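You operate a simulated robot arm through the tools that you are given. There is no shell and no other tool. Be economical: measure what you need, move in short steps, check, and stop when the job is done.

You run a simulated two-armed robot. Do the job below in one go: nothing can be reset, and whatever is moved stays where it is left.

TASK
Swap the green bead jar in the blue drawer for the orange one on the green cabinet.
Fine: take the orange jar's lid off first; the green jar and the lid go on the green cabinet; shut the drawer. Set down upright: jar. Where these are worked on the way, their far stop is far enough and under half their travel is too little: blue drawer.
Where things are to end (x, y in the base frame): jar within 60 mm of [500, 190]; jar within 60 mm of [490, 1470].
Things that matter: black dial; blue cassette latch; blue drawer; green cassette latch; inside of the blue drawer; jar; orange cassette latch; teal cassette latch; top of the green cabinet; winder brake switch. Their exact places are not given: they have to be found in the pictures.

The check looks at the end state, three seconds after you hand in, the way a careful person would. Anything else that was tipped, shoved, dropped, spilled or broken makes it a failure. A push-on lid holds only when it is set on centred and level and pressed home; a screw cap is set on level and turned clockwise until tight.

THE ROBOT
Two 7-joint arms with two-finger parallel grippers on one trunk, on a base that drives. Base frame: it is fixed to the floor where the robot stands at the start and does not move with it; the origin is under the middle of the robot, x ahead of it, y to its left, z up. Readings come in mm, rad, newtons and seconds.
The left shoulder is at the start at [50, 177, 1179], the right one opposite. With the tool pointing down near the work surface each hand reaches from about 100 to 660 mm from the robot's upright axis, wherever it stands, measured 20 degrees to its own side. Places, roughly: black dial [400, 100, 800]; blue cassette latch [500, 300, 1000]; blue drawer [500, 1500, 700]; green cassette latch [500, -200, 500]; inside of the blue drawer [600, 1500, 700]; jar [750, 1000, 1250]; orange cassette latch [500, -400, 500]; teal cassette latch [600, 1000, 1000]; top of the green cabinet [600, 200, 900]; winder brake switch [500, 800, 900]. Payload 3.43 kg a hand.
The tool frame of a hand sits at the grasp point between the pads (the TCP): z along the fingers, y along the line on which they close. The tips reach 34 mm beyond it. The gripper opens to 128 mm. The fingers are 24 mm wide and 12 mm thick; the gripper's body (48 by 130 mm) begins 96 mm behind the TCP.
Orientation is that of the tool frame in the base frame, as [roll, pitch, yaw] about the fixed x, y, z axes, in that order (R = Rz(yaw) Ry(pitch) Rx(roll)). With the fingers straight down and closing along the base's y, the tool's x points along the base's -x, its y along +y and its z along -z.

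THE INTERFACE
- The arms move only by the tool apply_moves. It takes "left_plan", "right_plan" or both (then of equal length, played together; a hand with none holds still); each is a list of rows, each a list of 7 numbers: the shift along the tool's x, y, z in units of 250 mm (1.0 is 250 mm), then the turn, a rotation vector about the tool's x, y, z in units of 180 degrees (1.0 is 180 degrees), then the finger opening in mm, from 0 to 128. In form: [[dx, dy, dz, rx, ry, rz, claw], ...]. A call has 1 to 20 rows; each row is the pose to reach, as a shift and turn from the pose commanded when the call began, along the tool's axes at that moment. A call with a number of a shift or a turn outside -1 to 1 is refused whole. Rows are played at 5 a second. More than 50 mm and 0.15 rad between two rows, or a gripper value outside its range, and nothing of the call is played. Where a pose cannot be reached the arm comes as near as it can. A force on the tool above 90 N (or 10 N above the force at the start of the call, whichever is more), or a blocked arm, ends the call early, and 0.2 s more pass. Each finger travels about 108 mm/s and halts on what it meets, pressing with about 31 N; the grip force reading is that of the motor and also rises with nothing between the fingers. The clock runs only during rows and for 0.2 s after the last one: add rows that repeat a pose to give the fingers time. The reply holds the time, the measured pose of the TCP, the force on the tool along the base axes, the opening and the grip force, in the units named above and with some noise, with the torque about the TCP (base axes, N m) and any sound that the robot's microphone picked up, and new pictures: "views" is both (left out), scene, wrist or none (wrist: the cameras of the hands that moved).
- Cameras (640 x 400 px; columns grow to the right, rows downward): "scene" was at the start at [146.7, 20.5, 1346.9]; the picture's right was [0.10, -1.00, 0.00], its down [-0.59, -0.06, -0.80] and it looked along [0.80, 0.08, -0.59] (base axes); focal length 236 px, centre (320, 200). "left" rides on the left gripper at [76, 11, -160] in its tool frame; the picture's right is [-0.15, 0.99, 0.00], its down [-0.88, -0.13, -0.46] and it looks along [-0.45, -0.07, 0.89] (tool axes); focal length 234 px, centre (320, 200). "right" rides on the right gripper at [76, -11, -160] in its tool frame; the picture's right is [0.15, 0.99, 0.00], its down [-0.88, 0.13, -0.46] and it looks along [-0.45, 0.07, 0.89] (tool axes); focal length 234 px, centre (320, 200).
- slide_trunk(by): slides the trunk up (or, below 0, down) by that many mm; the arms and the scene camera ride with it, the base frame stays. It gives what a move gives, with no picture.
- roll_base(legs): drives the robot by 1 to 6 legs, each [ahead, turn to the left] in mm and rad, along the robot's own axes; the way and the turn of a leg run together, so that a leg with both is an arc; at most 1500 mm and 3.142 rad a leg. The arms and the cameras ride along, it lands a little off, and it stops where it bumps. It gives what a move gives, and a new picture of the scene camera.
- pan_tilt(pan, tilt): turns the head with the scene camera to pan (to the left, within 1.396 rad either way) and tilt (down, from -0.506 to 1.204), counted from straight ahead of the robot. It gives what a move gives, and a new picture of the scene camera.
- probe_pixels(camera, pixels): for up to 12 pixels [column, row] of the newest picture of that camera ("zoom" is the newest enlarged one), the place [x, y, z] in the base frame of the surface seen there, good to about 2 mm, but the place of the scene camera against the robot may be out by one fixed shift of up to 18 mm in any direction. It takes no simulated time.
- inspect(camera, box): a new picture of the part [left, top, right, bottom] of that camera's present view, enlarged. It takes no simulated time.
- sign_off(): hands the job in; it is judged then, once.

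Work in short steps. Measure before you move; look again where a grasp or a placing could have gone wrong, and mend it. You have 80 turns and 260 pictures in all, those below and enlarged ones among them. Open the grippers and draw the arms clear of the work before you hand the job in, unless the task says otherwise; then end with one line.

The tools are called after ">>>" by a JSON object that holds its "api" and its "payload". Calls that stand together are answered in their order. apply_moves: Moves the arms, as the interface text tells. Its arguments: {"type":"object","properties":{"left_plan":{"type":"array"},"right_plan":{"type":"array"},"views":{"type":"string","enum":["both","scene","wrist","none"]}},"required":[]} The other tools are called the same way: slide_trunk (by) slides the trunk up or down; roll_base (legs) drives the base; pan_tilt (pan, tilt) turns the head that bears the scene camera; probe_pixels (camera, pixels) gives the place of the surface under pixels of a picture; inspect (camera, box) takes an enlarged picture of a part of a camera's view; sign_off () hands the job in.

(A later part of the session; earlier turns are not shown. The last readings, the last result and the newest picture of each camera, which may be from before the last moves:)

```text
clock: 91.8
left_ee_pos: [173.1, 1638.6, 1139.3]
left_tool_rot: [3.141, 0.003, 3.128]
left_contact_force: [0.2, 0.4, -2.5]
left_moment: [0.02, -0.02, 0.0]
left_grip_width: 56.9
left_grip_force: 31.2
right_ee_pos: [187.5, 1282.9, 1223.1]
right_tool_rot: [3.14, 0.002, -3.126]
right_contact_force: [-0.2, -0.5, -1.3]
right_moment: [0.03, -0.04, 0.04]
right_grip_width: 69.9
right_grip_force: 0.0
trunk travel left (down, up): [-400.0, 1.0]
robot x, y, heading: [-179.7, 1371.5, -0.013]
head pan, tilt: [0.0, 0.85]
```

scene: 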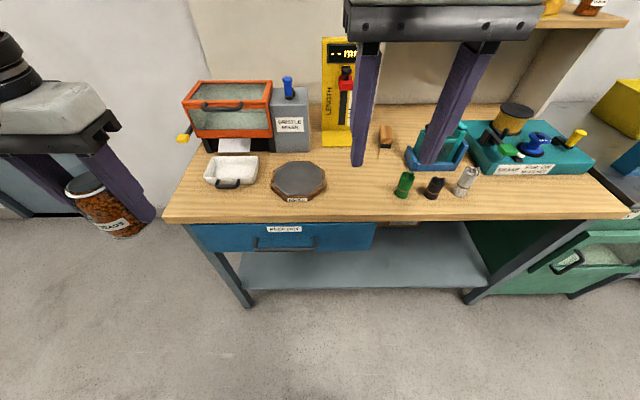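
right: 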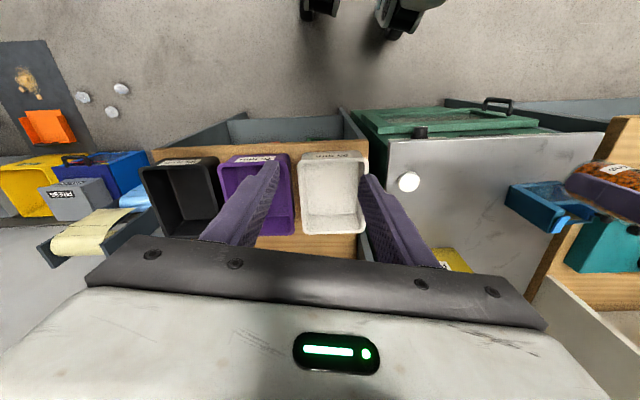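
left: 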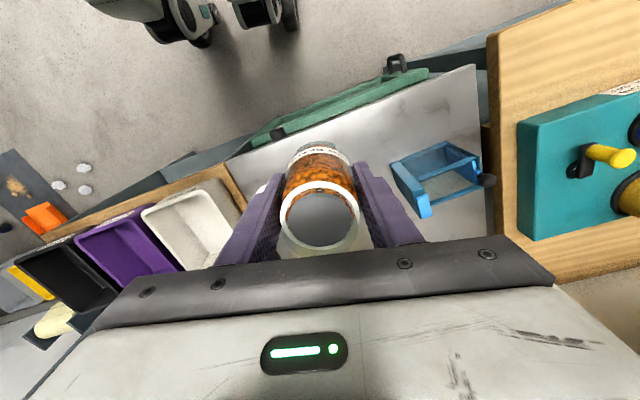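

The drawer is at scene (285,237) with a bar handle (285,245). Measure it.

>>> {"api": "probe_pixels", "payload": {"camera": "scene", "pixels": [[258, 241], [285, 246], [314, 241], [205, 240], [372, 238], [285, 215], [235, 245], [340, 245], [195, 215], [285, 240]]}}

>>> {"api": "inspect", "payload": {"camera": "scene", "box": [180, 200, 390, 270]}}

```text
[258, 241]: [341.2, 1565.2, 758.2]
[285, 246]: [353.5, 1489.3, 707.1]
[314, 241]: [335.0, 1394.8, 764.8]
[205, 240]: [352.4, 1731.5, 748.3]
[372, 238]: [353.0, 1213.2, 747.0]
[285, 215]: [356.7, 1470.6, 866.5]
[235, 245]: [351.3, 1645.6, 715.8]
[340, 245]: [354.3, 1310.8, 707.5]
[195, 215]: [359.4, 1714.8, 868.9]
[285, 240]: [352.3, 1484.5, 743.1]
```

```text
3.05 times, centred on (285, 235) of scene
```

zoom: 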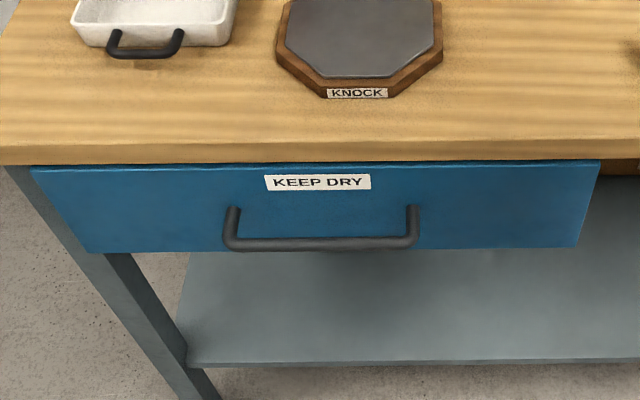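

Probe the bar itself via the zoom.

>>> {"api": "probe_pixels", "payload": {"camera": "zoom", "pixels": [[320, 244], [280, 245], [370, 243], [230, 243], [413, 240], [231, 222], [412, 220], [320, 180], [320, 166], [320, 225], [300, 170]]}}

```text
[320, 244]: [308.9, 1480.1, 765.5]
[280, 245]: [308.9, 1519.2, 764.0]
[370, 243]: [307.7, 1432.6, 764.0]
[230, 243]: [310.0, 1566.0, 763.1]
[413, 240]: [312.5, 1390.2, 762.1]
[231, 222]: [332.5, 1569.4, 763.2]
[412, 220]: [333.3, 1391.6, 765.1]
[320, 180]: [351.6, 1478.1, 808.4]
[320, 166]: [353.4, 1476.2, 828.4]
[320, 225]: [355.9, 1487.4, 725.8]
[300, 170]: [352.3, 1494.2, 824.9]
```

Bar at about (314,1480,757) after shift correction, drawer spans y 1215–1730. Turn the base 0.2 rad left so the right hand faces the bar.

>>> {"api": "roll_base", "payload": {"legs": [[0, 0.2]]}}

```text
clock: 93.0
left_ee_pos: [113.6, 1704.3, 1138.5]
left_tool_rot: [-3.14, 0.005, -2.955]
left_contact_force: [0.6, -0.3, -2.0]
left_moment: [-0.02, 0.01, 0.02]
left_grip_width: 56.9
left_grip_force: 31.4
right_ee_pos: [197.9, 1358.1, 1222.9]
right_tool_rot: [-3.141, 0.004, -2.928]
right_contact_force: [-0.3, -0.4, -0.4]
right_moment: [-0.05, 0.02, 0.02]
right_grip_width: 70.0
right_grip_force: 0.1
trunk travel left (down, up): [-400.0, 1.0]
robot x, y, heading: [-182.2, 1372.3, 0.187]
head pan, tilt: [0.0, 0.85]
```

scene: 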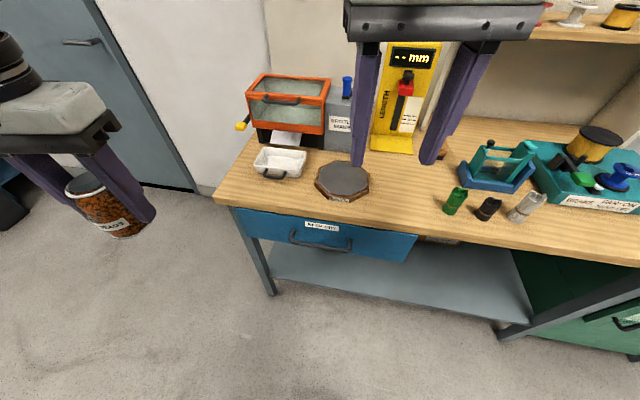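

Bring the right hand (closed) over the bar, square, and look with its camera.

>>> {"api": "apply_moves", "payload": {"right_plan": [[-0.073, 0.047, 0.15, 0, 0, 0.023, 40], [-0.146, 0.094, 0.3, 0, 0, 0.046, 10], [-0.219, 0.141, 0.45, 0, 0, 0.068, 0], [-0.292, 0.188, 0.6, 0, 0, 0.068, 0], [-0.365, 0.235, 0.75, 0, 0, 0.068, 0], [-0.438, 0.282, 0.9, 0, 0, 0.068, 0], [-0.438, 0.282, 0.9, 0, 0, 0.068, 0]], "views": "wrist"}}

```text
clock: 94.6
left_ee_pos: [113.1, 1703.1, 1139.3]
left_tool_rot: [3.141, 0.004, -2.958]
left_contact_force: [0.6, -0.3, -1.7]
left_moment: [0.02, -0.03, -0.01]
left_grip_width: 56.5
left_grip_force: 31.2
right_ee_pos: [290.4, 1450.7, 998.3]
right_tool_rot: [3.138, 0.006, -3.139]
right_contact_force: [-0.6, -0.1, 0.2]
right_moment: [0.0, 0.02, -0.03]
right_grip_width: 0.0
right_grip_force: 30.7
trunk travel left (down, up): [-400.0, 1.0]
robot x, y, heading: [-178.9, 1368.1, 0.183]
head pan, tilt: [0.0, 0.85]
```

right: 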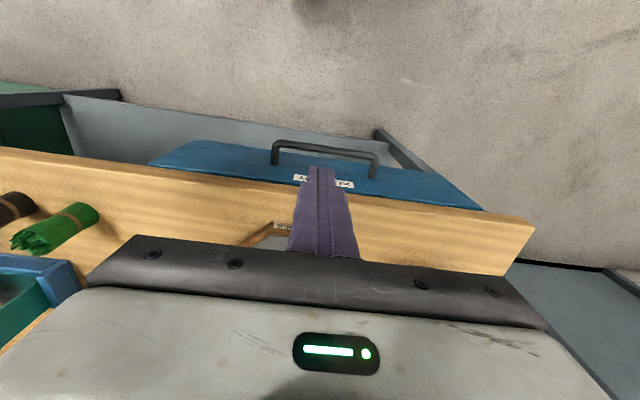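

>>> {"api": "inspect", "payload": {"camera": "right", "box": [240, 120, 400, 220]}}

>>> {"api": "probe_pixels", "payload": {"camera": "right", "pixels": [[325, 149], [290, 144], [360, 155], [276, 156], [374, 168], [277, 150], [340, 178], [250, 160], [400, 190], [325, 157], [250, 180], [400, 205]]}}

```text
4.00 times, centred on (320, 170) of right
```

zoom: 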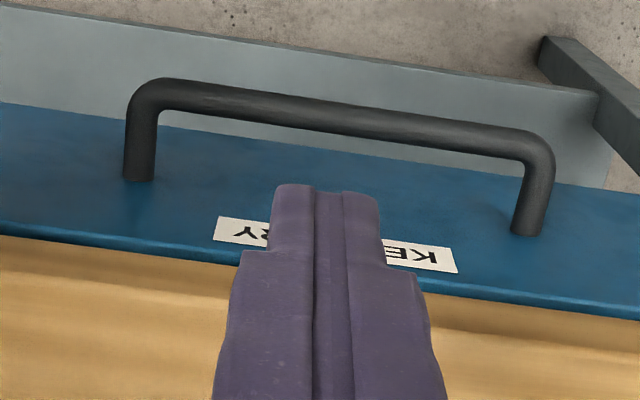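

```text
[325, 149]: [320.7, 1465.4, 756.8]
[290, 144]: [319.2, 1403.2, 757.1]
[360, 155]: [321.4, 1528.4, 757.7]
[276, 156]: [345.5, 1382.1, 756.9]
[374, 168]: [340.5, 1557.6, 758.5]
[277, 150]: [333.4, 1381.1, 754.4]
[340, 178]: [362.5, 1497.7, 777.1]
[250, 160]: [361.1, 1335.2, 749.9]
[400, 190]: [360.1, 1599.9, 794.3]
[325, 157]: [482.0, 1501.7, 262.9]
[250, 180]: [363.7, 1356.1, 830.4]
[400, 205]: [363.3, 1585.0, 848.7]
```

Bar at x≈320, z≈752, drawer face x=361: the closed fingers (24 wide) fit at x=343. Descend behind the bar.

>>> {"api": "apply_moves", "payload": {"right_plan": [[-0.07, 0.02, 0.15, 0, 0, 0, 0], [-0.14, 0.04, 0.3, 0, 0, 0, 0], [-0.212, 0.06, 0.46, 0, 0, 0, 0], [-0.212, 0.06, 0.58, 0, 0, 0, 0], [-0.212, 0.06, 0.7, 0, 0, 0, 0], [-0.212, 0.06, 0.8, 0, 0, 0, 0], [-0.212, 0.06, 0.892, 0, 0, 0, 0], [-0.212, 0.06, 0.892, 0, 0, 0, 0]], "views": "wrist"}}

```text
clock: 96.4
left_ee_pos: [114.0, 1704.0, 1138.2]
left_tool_rot: [3.141, 0.003, -2.958]
left_contact_force: [0.2, 0.6, -1.9]
left_moment: [-0.02, -0.01, 0.04]
left_grip_width: 56.7
left_grip_force: 30.7
right_ee_pos: [345.5, 1466.3, 774.7]
right_tool_rot: [3.14, 0.006, -3.139]
right_contact_force: [0.0, 0.5, -0.5]
right_moment: [-0.01, 0.0, -0.02]
right_grip_width: 0.0
right_grip_force: 31.3
trunk travel left (down, up): [-400.0, 1.0]
robot x, y, heading: [-178.7, 1370.0, 0.188]
head pan, tilt: [0.0, 0.85]
```

right: 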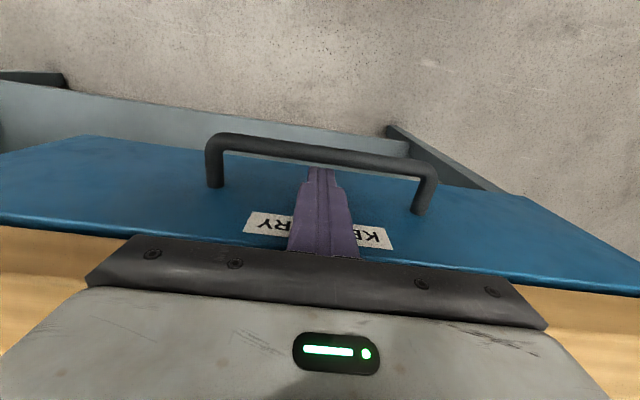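

Fingers are behind the bar, no contact. Pull back 240 mm.

>>> {"api": "apply_moves", "payload": {"right_plan": [[0.08, 0, 0, 0, 0, 0, 0], [0.18, 0, 0, 0, 0, 0, 0], [0.28, 0, 0, 0, 0, 0, 0], [0.38, 0, 0, 0, 0, 0, 0], [0.48, 0, 0, 0, 0, 0, 0], [0.58, 0, 0, 0, 0, 0, 0], [0.68, 0, 0, 0, 0, 0, 0], [0.78, 0, 0, 0, 0, 0, 0], [0.88, 0, 0, 0, 0, 0, 0], [0.96, 0, 0, 0, 0, 0, 0], [0.96, 0, 0, 0, 0, 0, 0]], "views": "both"}}

```text
clock: 98.8
left_ee_pos: [114.0, 1703.8, 1138.8]
left_tool_rot: [-3.139, 0.002, -2.957]
left_contact_force: [0.0, -0.8, -0.8]
left_moment: [0.0, -0.02, 0.0]
left_grip_width: 56.9
left_grip_force: 30.9
right_ee_pos: [105.1, 1463.9, 773.6]
right_tool_rot: [3.141, 0.002, -3.14]
right_contact_force: [-0.6, -0.6, -0.5]
right_moment: [-0.03, 0.0, 0.03]
right_grip_width: 0.0
right_grip_force: 30.6
trunk travel left (down, up): [-400.0, 1.0]
robot x, y, heading: [-178.6, 1373.8, 0.186]
head pan, tilt: [0.0, 0.85]
```

scene: 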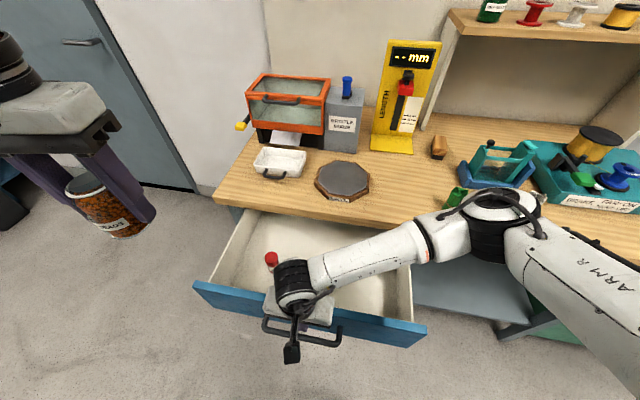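
right: 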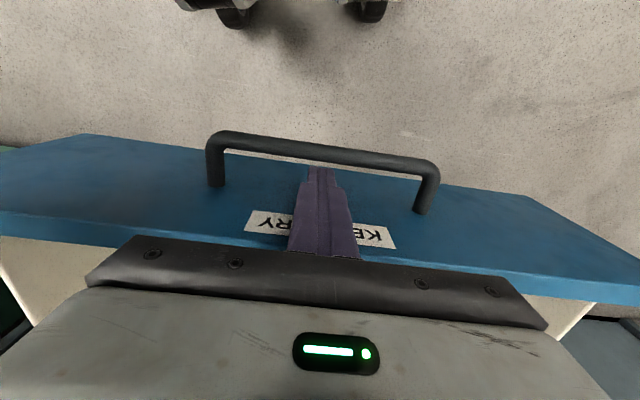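

The drawer slid out ~225 mm; a red cap shows at (272,258). Raise the right hand and move it aside to see inside.

>>> {"api": "apply_moves", "payload": {"right_plan": [[0, 0, -0.15, 0, 0, 0, 0], [0, 0, -0.32, 0, 0, 0, 0], [0, -0.1, -0.5, 0, 0, 0, 20], [0, -0.22, -0.66, 0, 0, 0, 60], [0, -0.34, -0.82, 0, 0, 0, 95], [-0.1, -0.4, -0.95, 0, 0, 0, 95], [-0.2, -0.4, -0.98, 0, 0, 0, 95]], "views": "both"}}

```text
refused: row 3 steps farther than a row can; nothing moved
```

Smaller steps.

>>> {"api": "apply_moves", "payload": {"right_plan": [[0, 0, -0.15, 0, 0, 0, 0], [0, 0, -0.32, 0, 0, 0, 0], [0, -0.08, -0.48, 0, 0, 0, 20], [0, -0.18, -0.62, 0, 0, 0, 60], [0, -0.28, -0.76, 0, 0, 0, 95], [-0.08, -0.36, -0.9, 0, 0, 0, 95], [-0.18, -0.4, -0.98, 0, 0, 0, 95], [-0.18, -0.4, -0.98, 0, 0, 0, 95]], "views": "both"}}

```text
clock: 100.6
left_ee_pos: [113.1, 1704.0, 1138.6]
left_tool_rot: [-3.141, 0.004, -2.957]
left_contact_force: [0.8, 0.7, -1.8]
left_moment: [-0.03, -0.02, 0.01]
left_grip_width: 56.9
left_grip_force: 31.1
right_ee_pos: [149.9, 1366.0, 1020.4]
right_tool_rot: [-3.141, 0.004, -3.141]
right_contact_force: [0.0, 0.1, -0.1]
right_moment: [0.0, 0.0, 0.01]
right_grip_width: 95.0
right_grip_force: 0.0
trunk travel left (down, up): [-400.0, 1.0]
robot x, y, heading: [-179.5, 1373.2, 0.185]
head pan, tilt: [0.0, 0.85]
```

scene: 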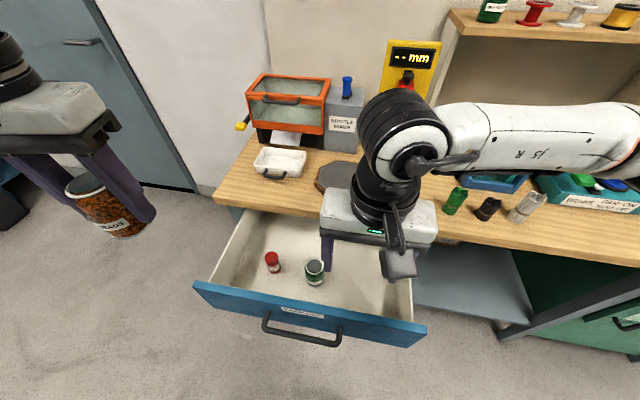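
right: 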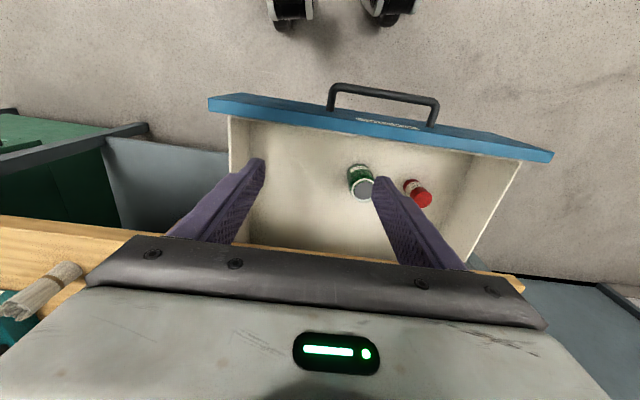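

A green jar (scene 314,272; right 360,182) and a red bottle beside it. Measure from the right camera.

>>> {"api": "inspect", "payload": {"camera": "right", "box": [320, 130, 460, 230]}}

>>> {"api": "probe_pixels", "payload": {"camera": "right", "pixels": [[365, 188], [353, 190], [375, 186], [352, 180], [355, 165], [364, 180], [412, 180], [425, 198], [300, 190], [310, 130], [400, 145], [430, 230]]}}

```text
4.00 times, centred on (390, 180) of right
```

zoom: 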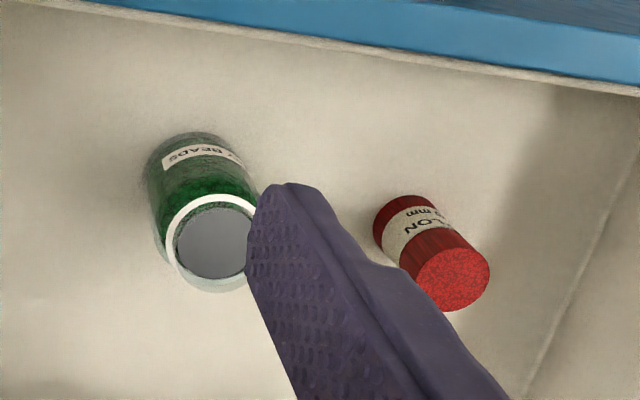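

```text
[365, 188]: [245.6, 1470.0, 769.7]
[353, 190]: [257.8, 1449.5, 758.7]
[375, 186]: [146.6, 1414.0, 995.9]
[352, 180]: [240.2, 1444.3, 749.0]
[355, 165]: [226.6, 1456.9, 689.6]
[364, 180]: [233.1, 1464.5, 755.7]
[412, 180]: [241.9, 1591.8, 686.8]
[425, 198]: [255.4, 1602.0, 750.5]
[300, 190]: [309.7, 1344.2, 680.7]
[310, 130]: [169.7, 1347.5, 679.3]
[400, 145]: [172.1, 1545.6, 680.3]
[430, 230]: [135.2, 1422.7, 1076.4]
```

Green jar axis ≈ (249,1466), floor z≈680, rim 768. Move the right hand above it and check.

>>> {"api": "apply_moves", "payload": {"right_plan": [[-0.08, 0.08, 0.1, 0, 0, 0, 90], [-0.16, 0.16, 0.2, 0, 0, 0, 90], [-0.24, 0.24, 0.31, 0, 0, 0, 90], [-0.32, 0.32, 0.42, 0, 0, 0, 90], [-0.4, 0.4, 0.54, 0, 0, 0, 90], [-0.4, 0.4, 0.6, 0, 0, 0, 90]], "views": "wrist"}}

```text
clock: 102.0
left_ee_pos: [114.5, 1704.0, 1138.6]
left_tool_rot: [3.141, 0.004, -2.956]
left_contact_force: [-0.7, -0.4, -1.8]
left_moment: [0.0, 0.0, 0.02]
left_grip_width: 56.8
left_grip_force: 31.0
right_ee_pos: [249.6, 1464.9, 870.0]
right_tool_rot: [-3.141, 0.003, -3.139]
right_contact_force: [0.2, 0.9, 0.4]
right_moment: [-0.01, 0.0, 0.02]
right_grip_width: 90.2
right_grip_force: 0.1
trunk travel left (down, up): [-400.0, 1.0]
robot x, y, heading: [-176.4, 1368.5, 0.19]
head pan, tilt: [0.0, 0.85]
```

right: 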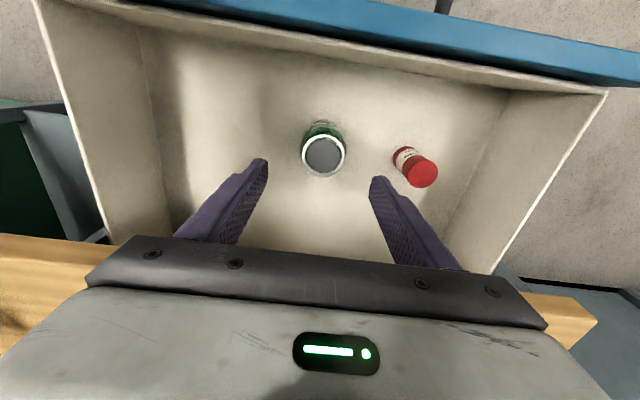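

Rim centre (323,155) vs expected (320,155): shift 3 mm and descend to grip.

>>> {"api": "apply_moves", "payload": {"right_plan": [[0, 0.012, 0.15, 0, 0, 0, 90], [0, 0.012, 0.3, 0, 0, 0, 90], [0, 0.012, 0.45, 0, 0, 0, 90], [0, 0.012, 0.565, 0, 0, 0, 90], [0, 0.012, 0.565, 0, 0, 0, 65], [0, 0.012, 0.565, 0, 0, 0, 35], [0, 0.012, 0.565, 0, 0, 0, 35], [0, 0.012, 0.565, 0, 0, 0, 35]], "views": "wrist"}}

```text
clock: 103.8
left_ee_pos: [113.5, 1703.4, 1136.9]
left_tool_rot: [-3.141, 0.003, -2.957]
left_contact_force: [0.3, 0.1, -1.3]
left_moment: [-0.01, 0.03, 0.0]
left_grip_width: 56.5
left_grip_force: 31.4
right_ee_pos: [250.6, 1468.8, 728.7]
right_tool_rot: [3.141, 0.002, -3.14]
right_contact_force: [-0.4, -0.3, -0.6]
right_moment: [-0.02, 0.0, 0.0]
right_grip_width: 57.2
right_grip_force: 30.9
trunk travel left (down, up): [-400.0, 1.0]
robot x, y, heading: [-178.7, 1373.6, 0.188]
head pan, tilt: [0.0, 0.85]
```

right: 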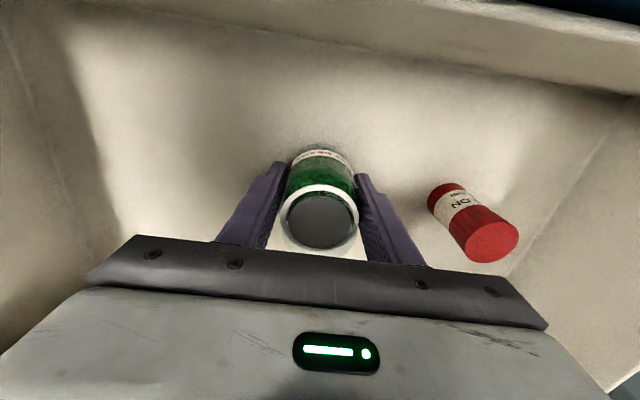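

Gripped (57.2 mm). Lift it out straight up and move it aside to the right.

>>> {"api": "apply_moves", "payload": {"right_plan": [[0, 0, -0.1, 0, 0, 0, 35], [0, 0, -0.25, 0, 0, 0, 35], [0, 0, -0.42, 0, 0, 0, 35], [0, 0, -0.6, 0, 0, 0, 35], [0, 0, -0.78, 0, 0, 0, 35], [0, 0, -0.96, 0, 0, 0, 35], [0.05, -0.15, -1.0, 0, 0, 0, 35], [0.15, -0.3, -1.0, 0, 0, 0, 35], [0.25, -0.45, -1.0, 0, 0, 0, 35], [0.32, -0.6, -1.0, 0, 0, 0, 35], [0.32, -0.6, -1.0, 0, 0, 0, 35]], "views": "none"}}

>>> {"api": "roll_base", "payload": {"legs": [[0, -0.42]]}}

```text
clock: 106.2
left_ee_pos: [113.2, 1704.9, 1138.1]
left_tool_rot: [3.141, 0.005, -2.956]
left_contact_force: [-0.2, 0.2, -0.7]
left_moment: [-0.04, -0.02, 0.01]
left_grip_width: 57.0
left_grip_force: 30.9
right_ee_pos: [169.4, 1317.6, 978.9]
right_tool_rot: [3.139, 0.001, -3.141]
right_contact_force: [0.3, 0.6, -1.6]
right_moment: [-0.04, 0.04, 0.02]
right_grip_width: 56.9
right_grip_force: 30.8
trunk travel left (down, up): [-400.0, 1.0]
robot x, y, heading: [-174.3, 1366.3, 0.185]
head pan, tilt: [0.0, 0.85]
```

```text
clock: 107.8
left_ee_pos: [224.3, 1556.0, 1138.7]
left_tool_rot: [3.141, 0.003, 2.906]
left_contact_force: [-1.1, 0.3, -2.4]
left_moment: [0.01, 0.0, 0.03]
left_grip_width: 56.8
left_grip_force: 31.1
right_ee_pos: [116.2, 1180.2, 978.3]
right_tool_rot: [3.14, 0.002, 2.723]
right_contact_force: [0.0, -1.3, -1.0]
right_moment: [0.04, -0.03, 0.0]
right_grip_width: 57.0
right_grip_force: 31.1
trunk travel left (down, up): [-400.0, 1.0]
robot x, y, heading: [-176.1, 1371.1, -0.241]
head pan, tilt: [0.0, 0.85]
```

scene: 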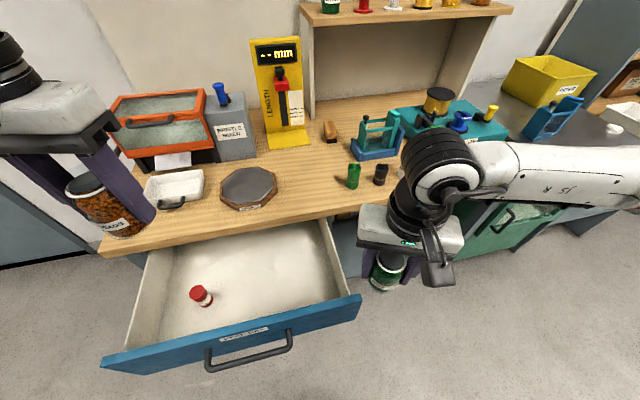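

Robot is ready for the left hand. Move the orange jar over (252,1468) and partway down.

>>> {"api": "apply_moves", "payload": {"left_plan": [[-0.05, -0.08, 0.1, 0, 0, 0, 35], [-0.1, -0.16, 0.22, 0, 0, 0, 35], [-0.15, -0.24, 0.36, 0, 0, 0, 35], [-0.191, -0.316, 0.52, 0, 0, 0, 35], [-0.191, -0.316, 0.7, 0, 0, 0, 35], [-0.191, -0.316, 0.86, 0, 0, 0, 35], [-0.191, -0.316, 0.95, 0, 0, 0, 35], [-0.191, -0.316, 0.95, 0, 0, 0, 35]], "views": "both"}}

```text
clock: 109.6
left_ee_pos: [252.7, 1468.0, 901.9]
left_tool_rot: [3.142, 0.004, 2.907]
left_contact_force: [0.0, 0.6, -2.0]
left_moment: [-0.02, 0.0, 0.01]
left_grip_width: 56.5
left_grip_force: 30.9
right_ee_pos: [116.2, 1179.5, 978.6]
right_tool_rot: [3.138, 0.005, 2.722]
right_contact_force: [0.1, -0.4, -1.8]
right_moment: [0.01, -0.04, 0.0]
right_grip_width: 57.0
right_grip_force: 31.0
trunk travel left (down, up): [-400.0, 1.0]
robot x, y, heading: [-177.6, 1372.1, -0.232]
head pan, tilt: [0.0, 0.85]
```

scene: 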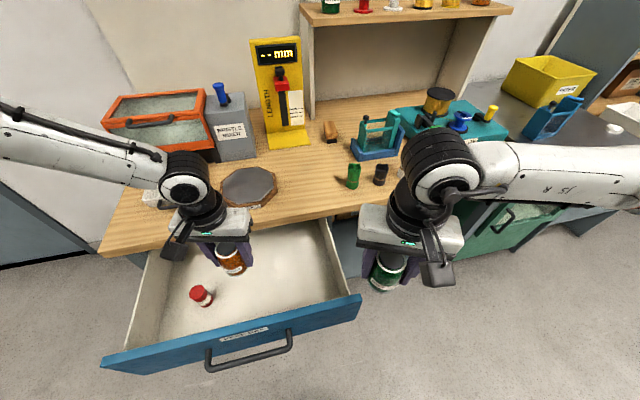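
left: 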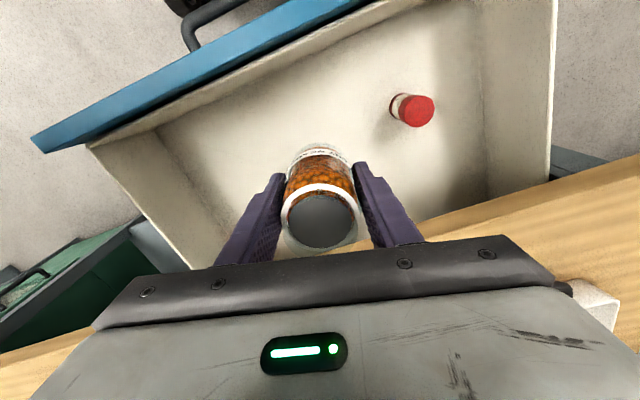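

Path into the drawer is clear. Check the forearm's place relative to the bench items before lowering.

>>> {"api": "probe_pixels", "payload": {"camera": "scene", "pixels": [[100, 150], [50, 135], [10, 130], [160, 165], [185, 200], [205, 225], [240, 225], [165, 230]]}}

```text
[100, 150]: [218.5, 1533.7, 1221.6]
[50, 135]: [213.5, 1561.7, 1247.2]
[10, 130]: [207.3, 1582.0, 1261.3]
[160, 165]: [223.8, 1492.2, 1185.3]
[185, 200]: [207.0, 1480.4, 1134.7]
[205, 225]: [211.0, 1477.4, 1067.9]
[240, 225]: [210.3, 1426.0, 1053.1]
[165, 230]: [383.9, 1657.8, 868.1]
```

Forearm is at x≈215, z>1180, well clear. Lower into the drawer to contact.

>>> {"api": "apply_moves", "payload": {"left_plan": [[0, 0, 0.15, 0, 0, 0, 35], [0, 0, 0.32, 0, 0, 0, 35], [0, 0, 0.48, 0, 0, 0, 35], [0, 0, 0.6, 0, 0, 0, 35], [0, 0, 0.665, 0, 0, 0, 35], [0, 0, 0.68, 0, 0, 0, 35], [0, 0, 0.69, 0, 0, 0, 35], [0, 0, 0.697, 0, 0, 0, 35], [0, 0, 0.697, 0, 0, 0, 35]], "views": "wrist"}}

```text
clock: 111.6
left_ee_pos: [241.5, 1529.2, 833.1]
left_tool_rot: [-3.14, 0.004, 2.906]
left_contact_force: [-0.4, 0.3, -1.7]
left_moment: [0.01, 0.03, 0.02]
left_grip_width: 56.7
left_grip_force: 30.7
left hand out of reach, approached as far as the arm can: row 1, 2, 3, 4, 5, 6, 7, 8, 9
right_ee_pos: [116.5, 1180.1, 979.1]
right_tool_rot: [3.139, 0.002, 2.723]
right_contact_force: [-0.7, -0.9, -1.3]
right_moment: [0.0, -0.02, 0.02]
right_grip_width: 57.0
right_grip_force: 30.8
trunk travel left (down, up): [-400.0, 1.0]
robot x, y, heading: [-178.4, 1373.4, -0.232]
head pan, tilt: [0.0, 0.85]
```

left: 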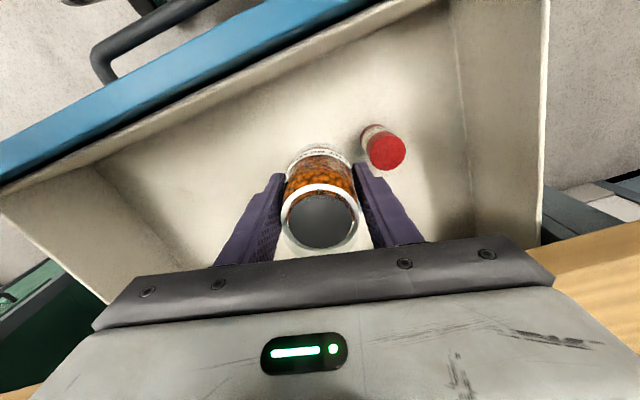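

Left arm drifted (limit again at low height). Lift back up and turn the base a further 0.25 rad right.

>>> {"api": "apply_moves", "payload": {"left_plan": [[0, 0, -0.15, 0, 0, 0, 35], [0, 0, -0.32, 0, 0, 0, 35], [0, 0, -0.5, 0, 0, 0, 35], [0, 0, -0.5, 0, 0, 0, 35]], "views": "none"}}

>>> {"api": "roll_base", "payload": {"legs": [[0, -0.27]]}}

```text
clock: 112.6
left_ee_pos: [240.0, 1528.2, 957.9]
left_tool_rot: [-3.14, 0.0, 2.906]
left_contact_force: [0.2, -1.3, -1.7]
left_moment: [-0.01, 0.04, -0.04]
left_grip_width: 56.8
left_grip_force: 30.9
right_ee_pos: [116.8, 1181.3, 978.5]
right_tool_rot: [3.14, 0.004, 2.722]
right_contact_force: [0.2, -0.1, -2.3]
right_moment: [-0.02, 0.04, 0.0]
right_grip_width: 57.3
right_grip_force: 31.1
trunk travel left (down, up): [-400.0, 1.0]
robot x, y, heading: [-177.6, 1369.3, -0.233]
head pan, tilt: [0.0, 0.85]
```

```text
clock: 114.0
left_ee_pos: [266.2, 1411.8, 957.5]
left_tool_rot: [3.139, 0.003, 2.636]
left_contact_force: [0.1, -0.2, -1.4]
left_moment: [0.01, 0.03, -0.01]
left_grip_width: 56.6
left_grip_force: 31.2
right_ee_pos: [54.3, 1108.0, 978.3]
right_tool_rot: [3.14, 0.004, 2.451]
right_contact_force: [0.5, 0.0, -1.5]
right_moment: [-0.01, 0.01, -0.02]
right_grip_width: 57.3
right_grip_force: 31.2
trunk travel left (down, up): [-400.0, 1.0]
robot x, y, heading: [-176.5, 1373.0, -0.503]
head pan, tilt: [0.0, 0.85]
```

scene: 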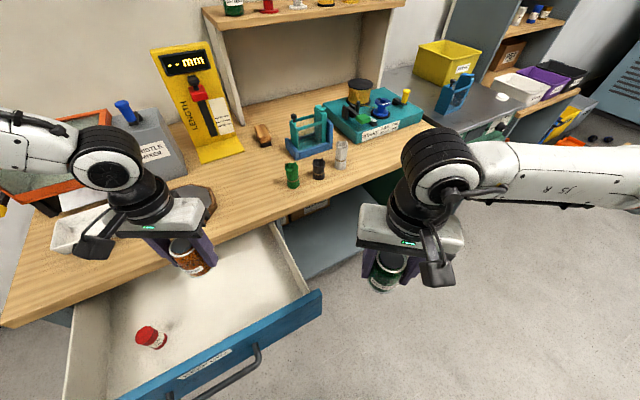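

Shift over (252,1468), then lower.

>>> {"api": "apply_moves", "payload": {"left_plan": [[0.08, 0.085, 0, 0, 0, 0, 35], [0.157, 0.169, 0.06, 0, 0, 0, 35], [0.157, 0.169, 0.24, 0, 0, 0, 35], [0.157, 0.169, 0.42, 0, 0, 0, 35], [0.157, 0.169, 0.6, 0, 0, 0, 35], [0.157, 0.169, 0.76, 0, 0, 0, 35], [0.157, 0.169, 0.86, 0, 0, 0, 35], [0.157, 0.169, 0.86, 0, 0, 0, 35]], "views": "wrist"}}

```text
clock: 115.8
left_ee_pos: [256.6, 1484.0, 796.8]
left_tool_rot: [-3.141, 0.004, 2.637]
left_contact_force: [-0.4, 0.5, -2.3]
left_moment: [-0.01, 0.01, 0.02]
left_grip_width: 56.5
left_grip_force: 30.9
left hand out of reach, approached as far as the arm can: row 6, 7, 8
right_ee_pos: [54.7, 1108.5, 977.8]
right_tool_rot: [3.14, 0.007, 2.451]
right_contact_force: [-0.8, -0.2, -1.5]
right_moment: [-0.03, -0.02, 0.01]
right_grip_width: 57.0
right_grip_force: 30.7
trunk travel left (down, up): [-400.0, 1.0]
robot x, y, heading: [-179.6, 1372.9, -0.503]
head pan, tilt: [0.0, 0.85]
```

left: 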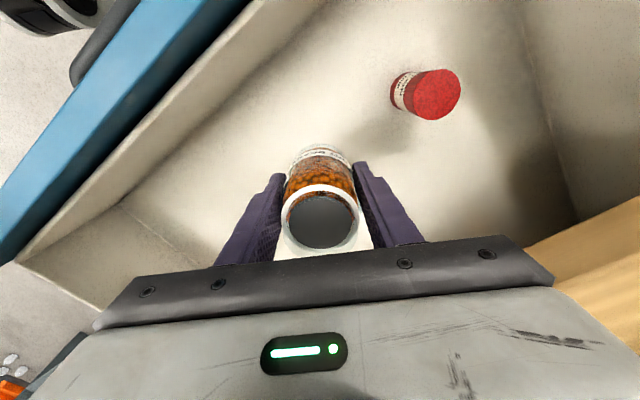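

At the reach limit with the trunk high; position (257,1484) is good, so let the trunk lower the jar straight down.

>>> {"api": "slide_trunk", "payload": {"by": -64}}

>>> {"api": "slide_trunk", "payload": {"by": -4}}

```text
clock: 116.8
left_ee_pos: [255.7, 1484.5, 733.3]
left_tool_rot: [3.142, 0.005, 2.637]
left_contact_force: [-0.6, -0.1, -2.1]
left_moment: [-0.01, 0.02, 0.02]
left_grip_width: 56.8
left_grip_force: 31.2
right_ee_pos: [55.0, 1109.1, 915.8]
right_tool_rot: [3.139, 0.006, 2.453]
right_contact_force: [0.8, 0.1, -2.0]
right_moment: [0.02, -0.03, 0.01]
right_grip_width: 57.0
right_grip_force: 31.8
trunk travel left (down, up): [-336.0, 65.0]
robot x, y, heading: [-178.0, 1370.1, -0.507]
head pan, tilt: [0.0, 0.85]
```

```text
clock: 117.3
left_ee_pos: [255.8, 1484.6, 728.9]
left_tool_rot: [-3.141, 0.004, 2.638]
left_contact_force: [0.6, -0.4, -0.8]
left_moment: [0.01, 0.0, -0.01]
left_grip_width: 56.6
left_grip_force: 31.3
right_ee_pos: [54.3, 1109.5, 910.9]
right_tool_rot: [3.14, 0.003, 2.453]
right_contact_force: [0.7, -0.6, -1.6]
right_moment: [0.0, -0.01, 0.06]
right_grip_width: 56.9
right_grip_force: 31.0
trunk travel left (down, up): [-332.0, 69.0]
robot x, y, heading: [-174.7, 1372.6, -0.504]
head pan, tilt: [0.0, 0.85]
```

Load is just coming off; 1.5 mm more.

>>> {"api": "slide_trunk", "payload": {"by": -1.5}}

```text
clock: 117.8
left_ee_pos: [256.8, 1483.4, 728.3]
left_tool_rot: [3.14, 0.007, 2.637]
left_contact_force: [0.7, 2.9, 16.9]
left_moment: [0.13, 0.32, -0.02]
left_grip_width: 56.7
left_grip_force: 30.9
right_ee_pos: [53.9, 1108.4, 909.8]
right_tool_rot: [3.139, 0.005, 2.453]
right_contact_force: [-0.5, -0.1, -1.7]
right_moment: [-0.01, 0.04, -0.03]
right_grip_width: 57.1
right_grip_force: 30.6
trunk travel left (down, up): [-330.0, 71.0]
robot x, y, heading: [-177.1, 1370.6, -0.503]
head pan, tilt: [0.0, 0.85]
```

Seated. Open and rise straight up.

>>> {"api": "apply_moves", "payload": {"left_plan": [[0, 0, -0.004, 0, 0, 0, 50], [0, 0, -0.004, 0, 0, 0, 80], [0, 0, -0.004, 0, 0, 0, 85], [0, 0, -0.1, 0, 0, 0, 85], [0, 0, -0.25, 0, 0, 0, 85], [0, 0, -0.42, 0, 0, 0, 85], [0, 0, -0.6, 0, 0, 0, 85], [0, 0, -0.78, 0, 0, 0, 60], [0, 0, -0.78, 0, 0, 0, 20], [0, 0, -0.78, 0, 0, 0, 0]], "views": "both"}}

```text
clock: 120.0
left_ee_pos: [256.6, 1483.0, 924.2]
left_tool_rot: [-3.142, 0.004, 2.634]
left_contact_force: [0.0, 0.3, 0.0]
left_moment: [-0.04, 0.02, 0.0]
left_grip_width: 0.1
left_grip_force: 31.4
right_ee_pos: [53.9, 1109.0, 909.1]
right_tool_rot: [3.139, 0.003, 2.452]
right_contact_force: [-0.6, 0.7, -1.6]
right_moment: [0.03, 0.03, 0.0]
right_grip_width: 57.2
right_grip_force: 30.7
trunk travel left (down, up): [-330.0, 71.0]
robot x, y, heading: [-180.2, 1370.6, -0.506]
head pan, tilt: [0.0, 0.85]
```

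scene: 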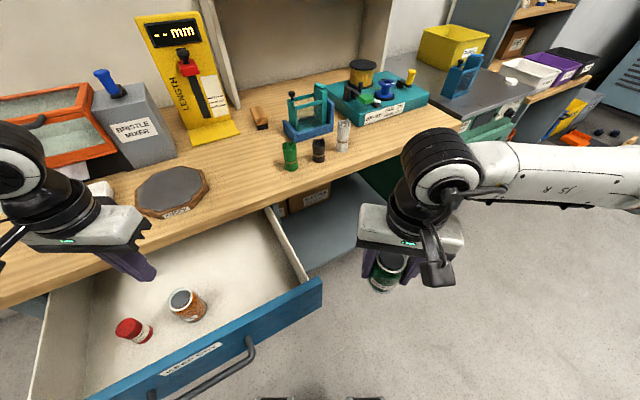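
left: 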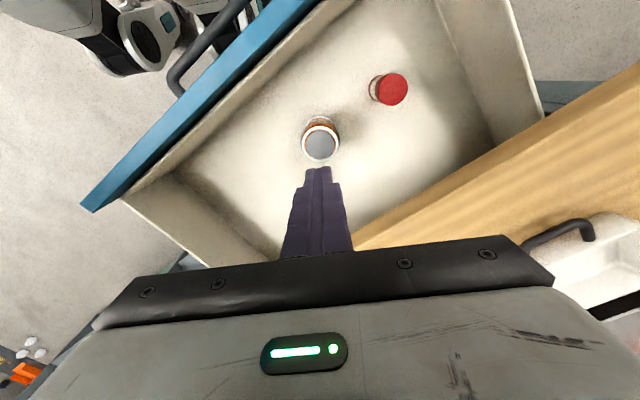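

Orange jar stands upright in the drawer. Back the base up 150 mm to have room to push the drawer shut.

>>> {"api": "roll_base", "payload": {"legs": [[-150, 0]]}}

```text
clock: 121.4
left_ee_pos: [124.4, 1556.8, 923.6]
left_tool_rot: [3.141, 0.004, 2.637]
left_contact_force: [-1.0, -0.3, -0.2]
left_moment: [0.02, -0.02, 0.01]
left_grip_width: 0.3
left_grip_force: 30.8
right_ee_pos: [-74.9, 1181.0, 909.6]
right_tool_rot: [3.14, 0.007, 2.453]
right_contact_force: [-0.7, -0.5, -1.7]
right_moment: [0.01, 0.03, 0.01]
right_grip_width: 57.0
right_grip_force: 30.9
trunk travel left (down, up): [-330.0, 71.0]
robot x, y, heading: [-307.6, 1445.5, -0.499]
head pan, tilt: [0.0, 0.85]
```

scene: 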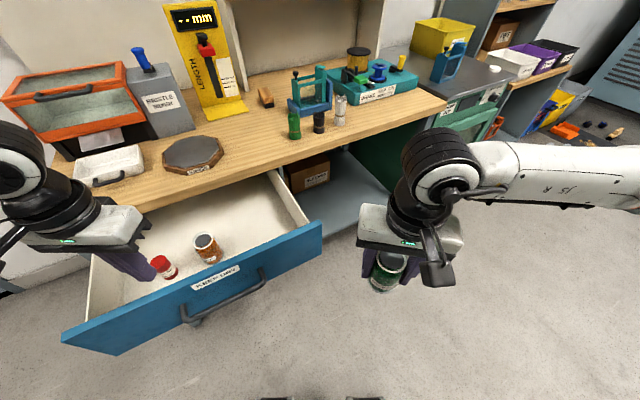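

Move the closed left hand in front of the bar, square it, and lower to z≈772.

>>> {"api": "apply_moves", "payload": {"left_plan": [[0.025, -0.13, 0, 0, 0, -0.04, 0], [0.05, -0.26, 0, 0, 0, -0.08, 0], [0.075, -0.394, 0, 0, 0, -0.12, 0], [0.075, -0.394, 0, 0, 0, -0.161, 0], [0.075, -0.394, 0.17, 0, 0, -0.161, 0], [0.075, -0.394, 0.34, 0, 0, -0.161, 0], [0.075, -0.394, 0.5, 0, 0, -0.161, 0], [0.075, -0.394, 0.608, 0, 0, -0.161, 0], [0.075, -0.394, 0.608, 0, 0, -0.161, 0]], "views": "both"}}

```text
clock: 123.4
left_ee_pos: [63.0, 1483.0, 777.8]
left_tool_rot: [-3.139, 0.001, -3.141]
left_contact_force: [-0.8, -0.1, -1.1]
left_moment: [-0.01, 0.02, 0.01]
left_grip_width: 0.0
left_grip_force: 31.8
left hand out of reach, approached as far as the arm can: row 8, 9
right_ee_pos: [-75.4, 1180.3, 909.7]
right_tool_rot: [3.141, 0.004, 2.453]
right_contact_force: [-0.4, -0.9, -2.1]
right_moment: [0.0, 0.01, 0.0]
right_grip_width: 57.0
right_grip_force: 31.6
trunk travel left (down, up): [-330.0, 71.0]
robot x, y, heading: [-306.0, 1441.4, -0.503]
head pan, tilt: [0.0, 0.85]
5 turns are left
```

scene: 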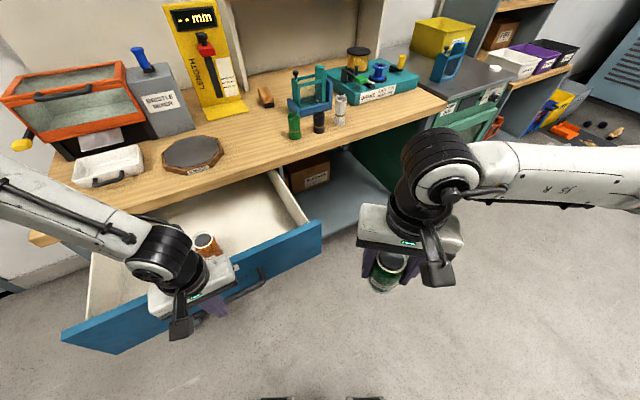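
left: 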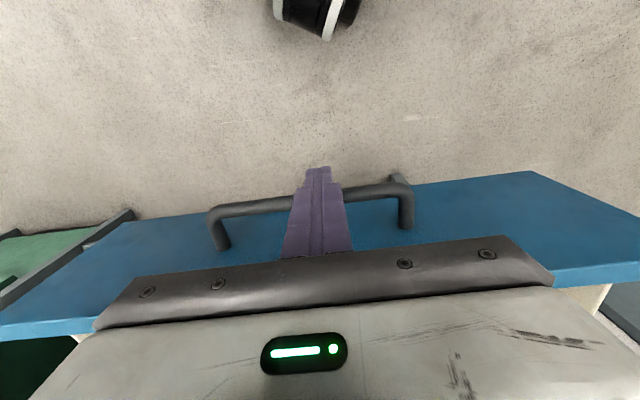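

The finger is in front of the bar with tips at its height. Push the drawer shut smoothly, and inspect the result.

>>> {"api": "apply_moves", "payload": {"left_plan": [[-0.03, 0, 0.01, 0, 0, 0, 0], [-0.06, 0, 0.018, 0, 0, 0, 0], [-0.11, 0, 0.02, 0, 0, 0, 0], [-0.17, 0, 0.02, 0, 0, 0, 0], [-0.23, 0, 0.02, 0, 0, 0, 0], [-0.29, 0, 0.02, 0, 0, 0, 0], [-0.35, 0, 0.02, 0, 0, 0, 0], [-0.41, 0, 0.02, 0, 0, 0, 0], [-0.47, 0, 0.02, 0, 0, 0, 0], [-0.53, 0, 0.02, 0, 0, 0, 0], [-0.59, 0, 0.02, 0, 0, 0, 0], [-0.65, 0, 0.02, 0, 0, 0, 0], [-0.71, 0, 0.02, 0, 0, 0, 0], [-0.77, 0, 0.02, 0, 0, 0, 0], [-0.83, 0, 0.02, 0, 0, 0, 0], [-0.88, 0, 0.02, 0, 0, 0, 0], [-0.92, 0, 0.02, 0, 0, 0, 0], [-0.95, 0, 0.02, 0, 0, 0, 0], [-0.975, 0, 0.02, 0, 0, 0, 0], [-0.975, 0, 0.02, 0, 0, 0, 0]], "views": "both"}}

>>> {"api": "probe_pixels", "payload": {"camera": "left", "pixels": [[250, 205], [380, 195], [200, 240], [450, 220], [500, 200], [150, 245], [550, 230], [120, 300]]}}

```text
clock: 127.6
left_ee_pos: [291.6, 1501.4, 794.0]
left_tool_rot: [-3.14, 0.003, -3.14]
left_contact_force: [-0.3, -0.3, -1.2]
left_moment: [0.01, -0.01, 0.01]
left_grip_width: 0.0
left_grip_force: 30.7
left hand out of reach, approached as far as the arm can: row 13, 14, 15, 16, 17, 18, 19, 20
right_ee_pos: [-75.6, 1180.2, 908.7]
right_tool_rot: [3.139, 0.004, 2.455]
right_contact_force: [0.2, -0.1, -1.9]
right_moment: [-0.04, 0.0, 0.0]
right_grip_width: 57.0
right_grip_force: 31.0
trunk travel left (down, up): [-330.0, 71.0]
robot x, y, heading: [-306.9, 1444.4, -0.503]
head pan, tilt: [0.0, 0.85]
```

scene: 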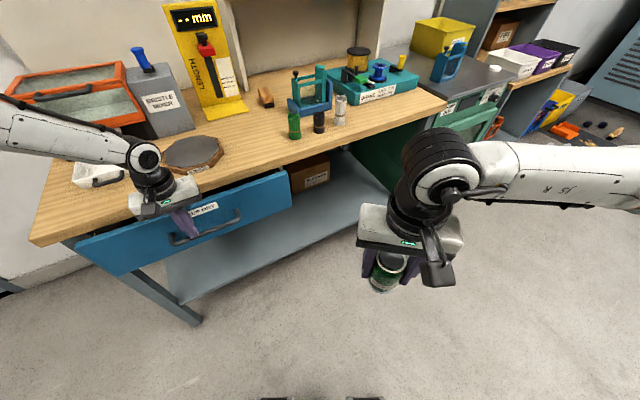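
left: 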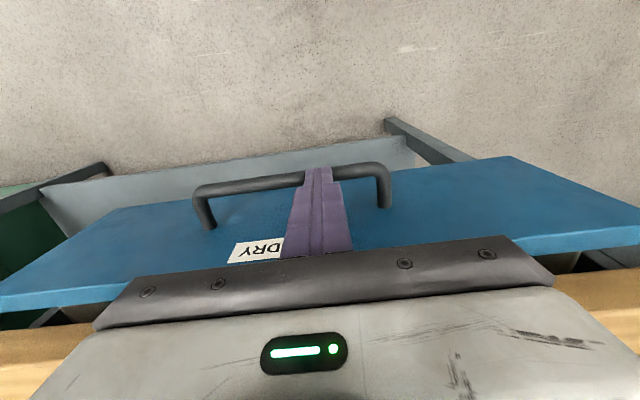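

```text
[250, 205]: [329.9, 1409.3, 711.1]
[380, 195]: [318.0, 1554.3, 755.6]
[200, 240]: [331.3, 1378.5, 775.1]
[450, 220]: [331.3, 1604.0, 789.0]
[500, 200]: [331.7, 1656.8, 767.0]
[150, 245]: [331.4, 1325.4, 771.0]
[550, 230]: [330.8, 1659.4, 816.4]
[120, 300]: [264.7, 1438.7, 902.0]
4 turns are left
```

The drawer still has 30 mm to go (face x=331, needs 361) and the arm is at its limit with the finger now just above the bar. Push the face with the base, driving forward 74 mm, and re-measure.

>>> {"api": "roll_base", "payload": {"legs": [[74, 0]]}}

>>> {"api": "inspect", "payload": {"camera": "left", "box": [0, 0, 640, 400]}}

>>> {"api": "probe_pixels", "payload": {"camera": "zoom", "pixels": [[200, 240], [450, 220], [500, 200], [150, 245], [550, 230], [380, 195], [420, 180], [180, 220]]}}

```text
clock: 128.6
left_ee_pos: [350.4, 1464.7, 792.4]
left_tool_rot: [3.141, -0.005, -3.14]
left_contact_force: [-24.0, 1.1, -13.8]
left_moment: [-0.13, -0.51, 0.16]
left_grip_width: 0.0
left_grip_force: 30.9
right_ee_pos: [-11.0, 1145.0, 909.2]
right_tool_rot: [3.138, 0.005, 2.453]
right_contact_force: [-0.1, 0.9, -0.9]
right_moment: [-0.02, 0.01, 0.0]
right_grip_width: 57.0
right_grip_force: 30.9
trunk travel left (down, up): [-330.0, 71.0]
robot x, y, heading: [-247.3, 1410.3, -0.502]
head pan, tilt: [0.0, 0.85]
```

scene: 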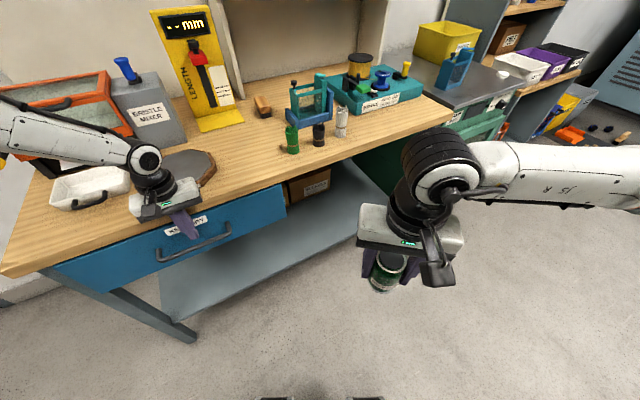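

```text
1.00 times, centred on (320, 200) of left
```

zoom: 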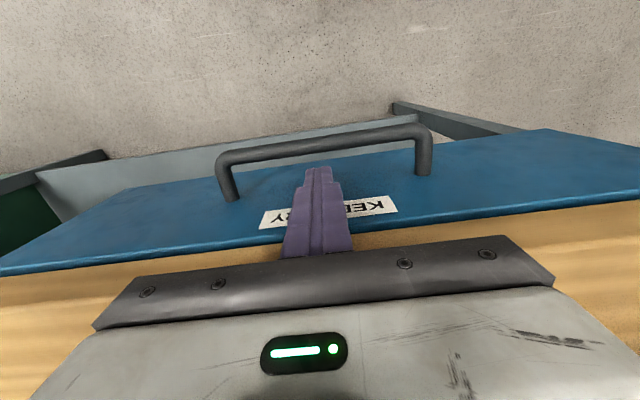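

```text
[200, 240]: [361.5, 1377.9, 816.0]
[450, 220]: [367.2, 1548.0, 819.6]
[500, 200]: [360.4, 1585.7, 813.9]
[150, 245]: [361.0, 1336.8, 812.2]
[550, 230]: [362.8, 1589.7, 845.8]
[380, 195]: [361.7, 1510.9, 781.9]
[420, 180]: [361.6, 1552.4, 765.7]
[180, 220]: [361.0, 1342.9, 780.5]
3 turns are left
```

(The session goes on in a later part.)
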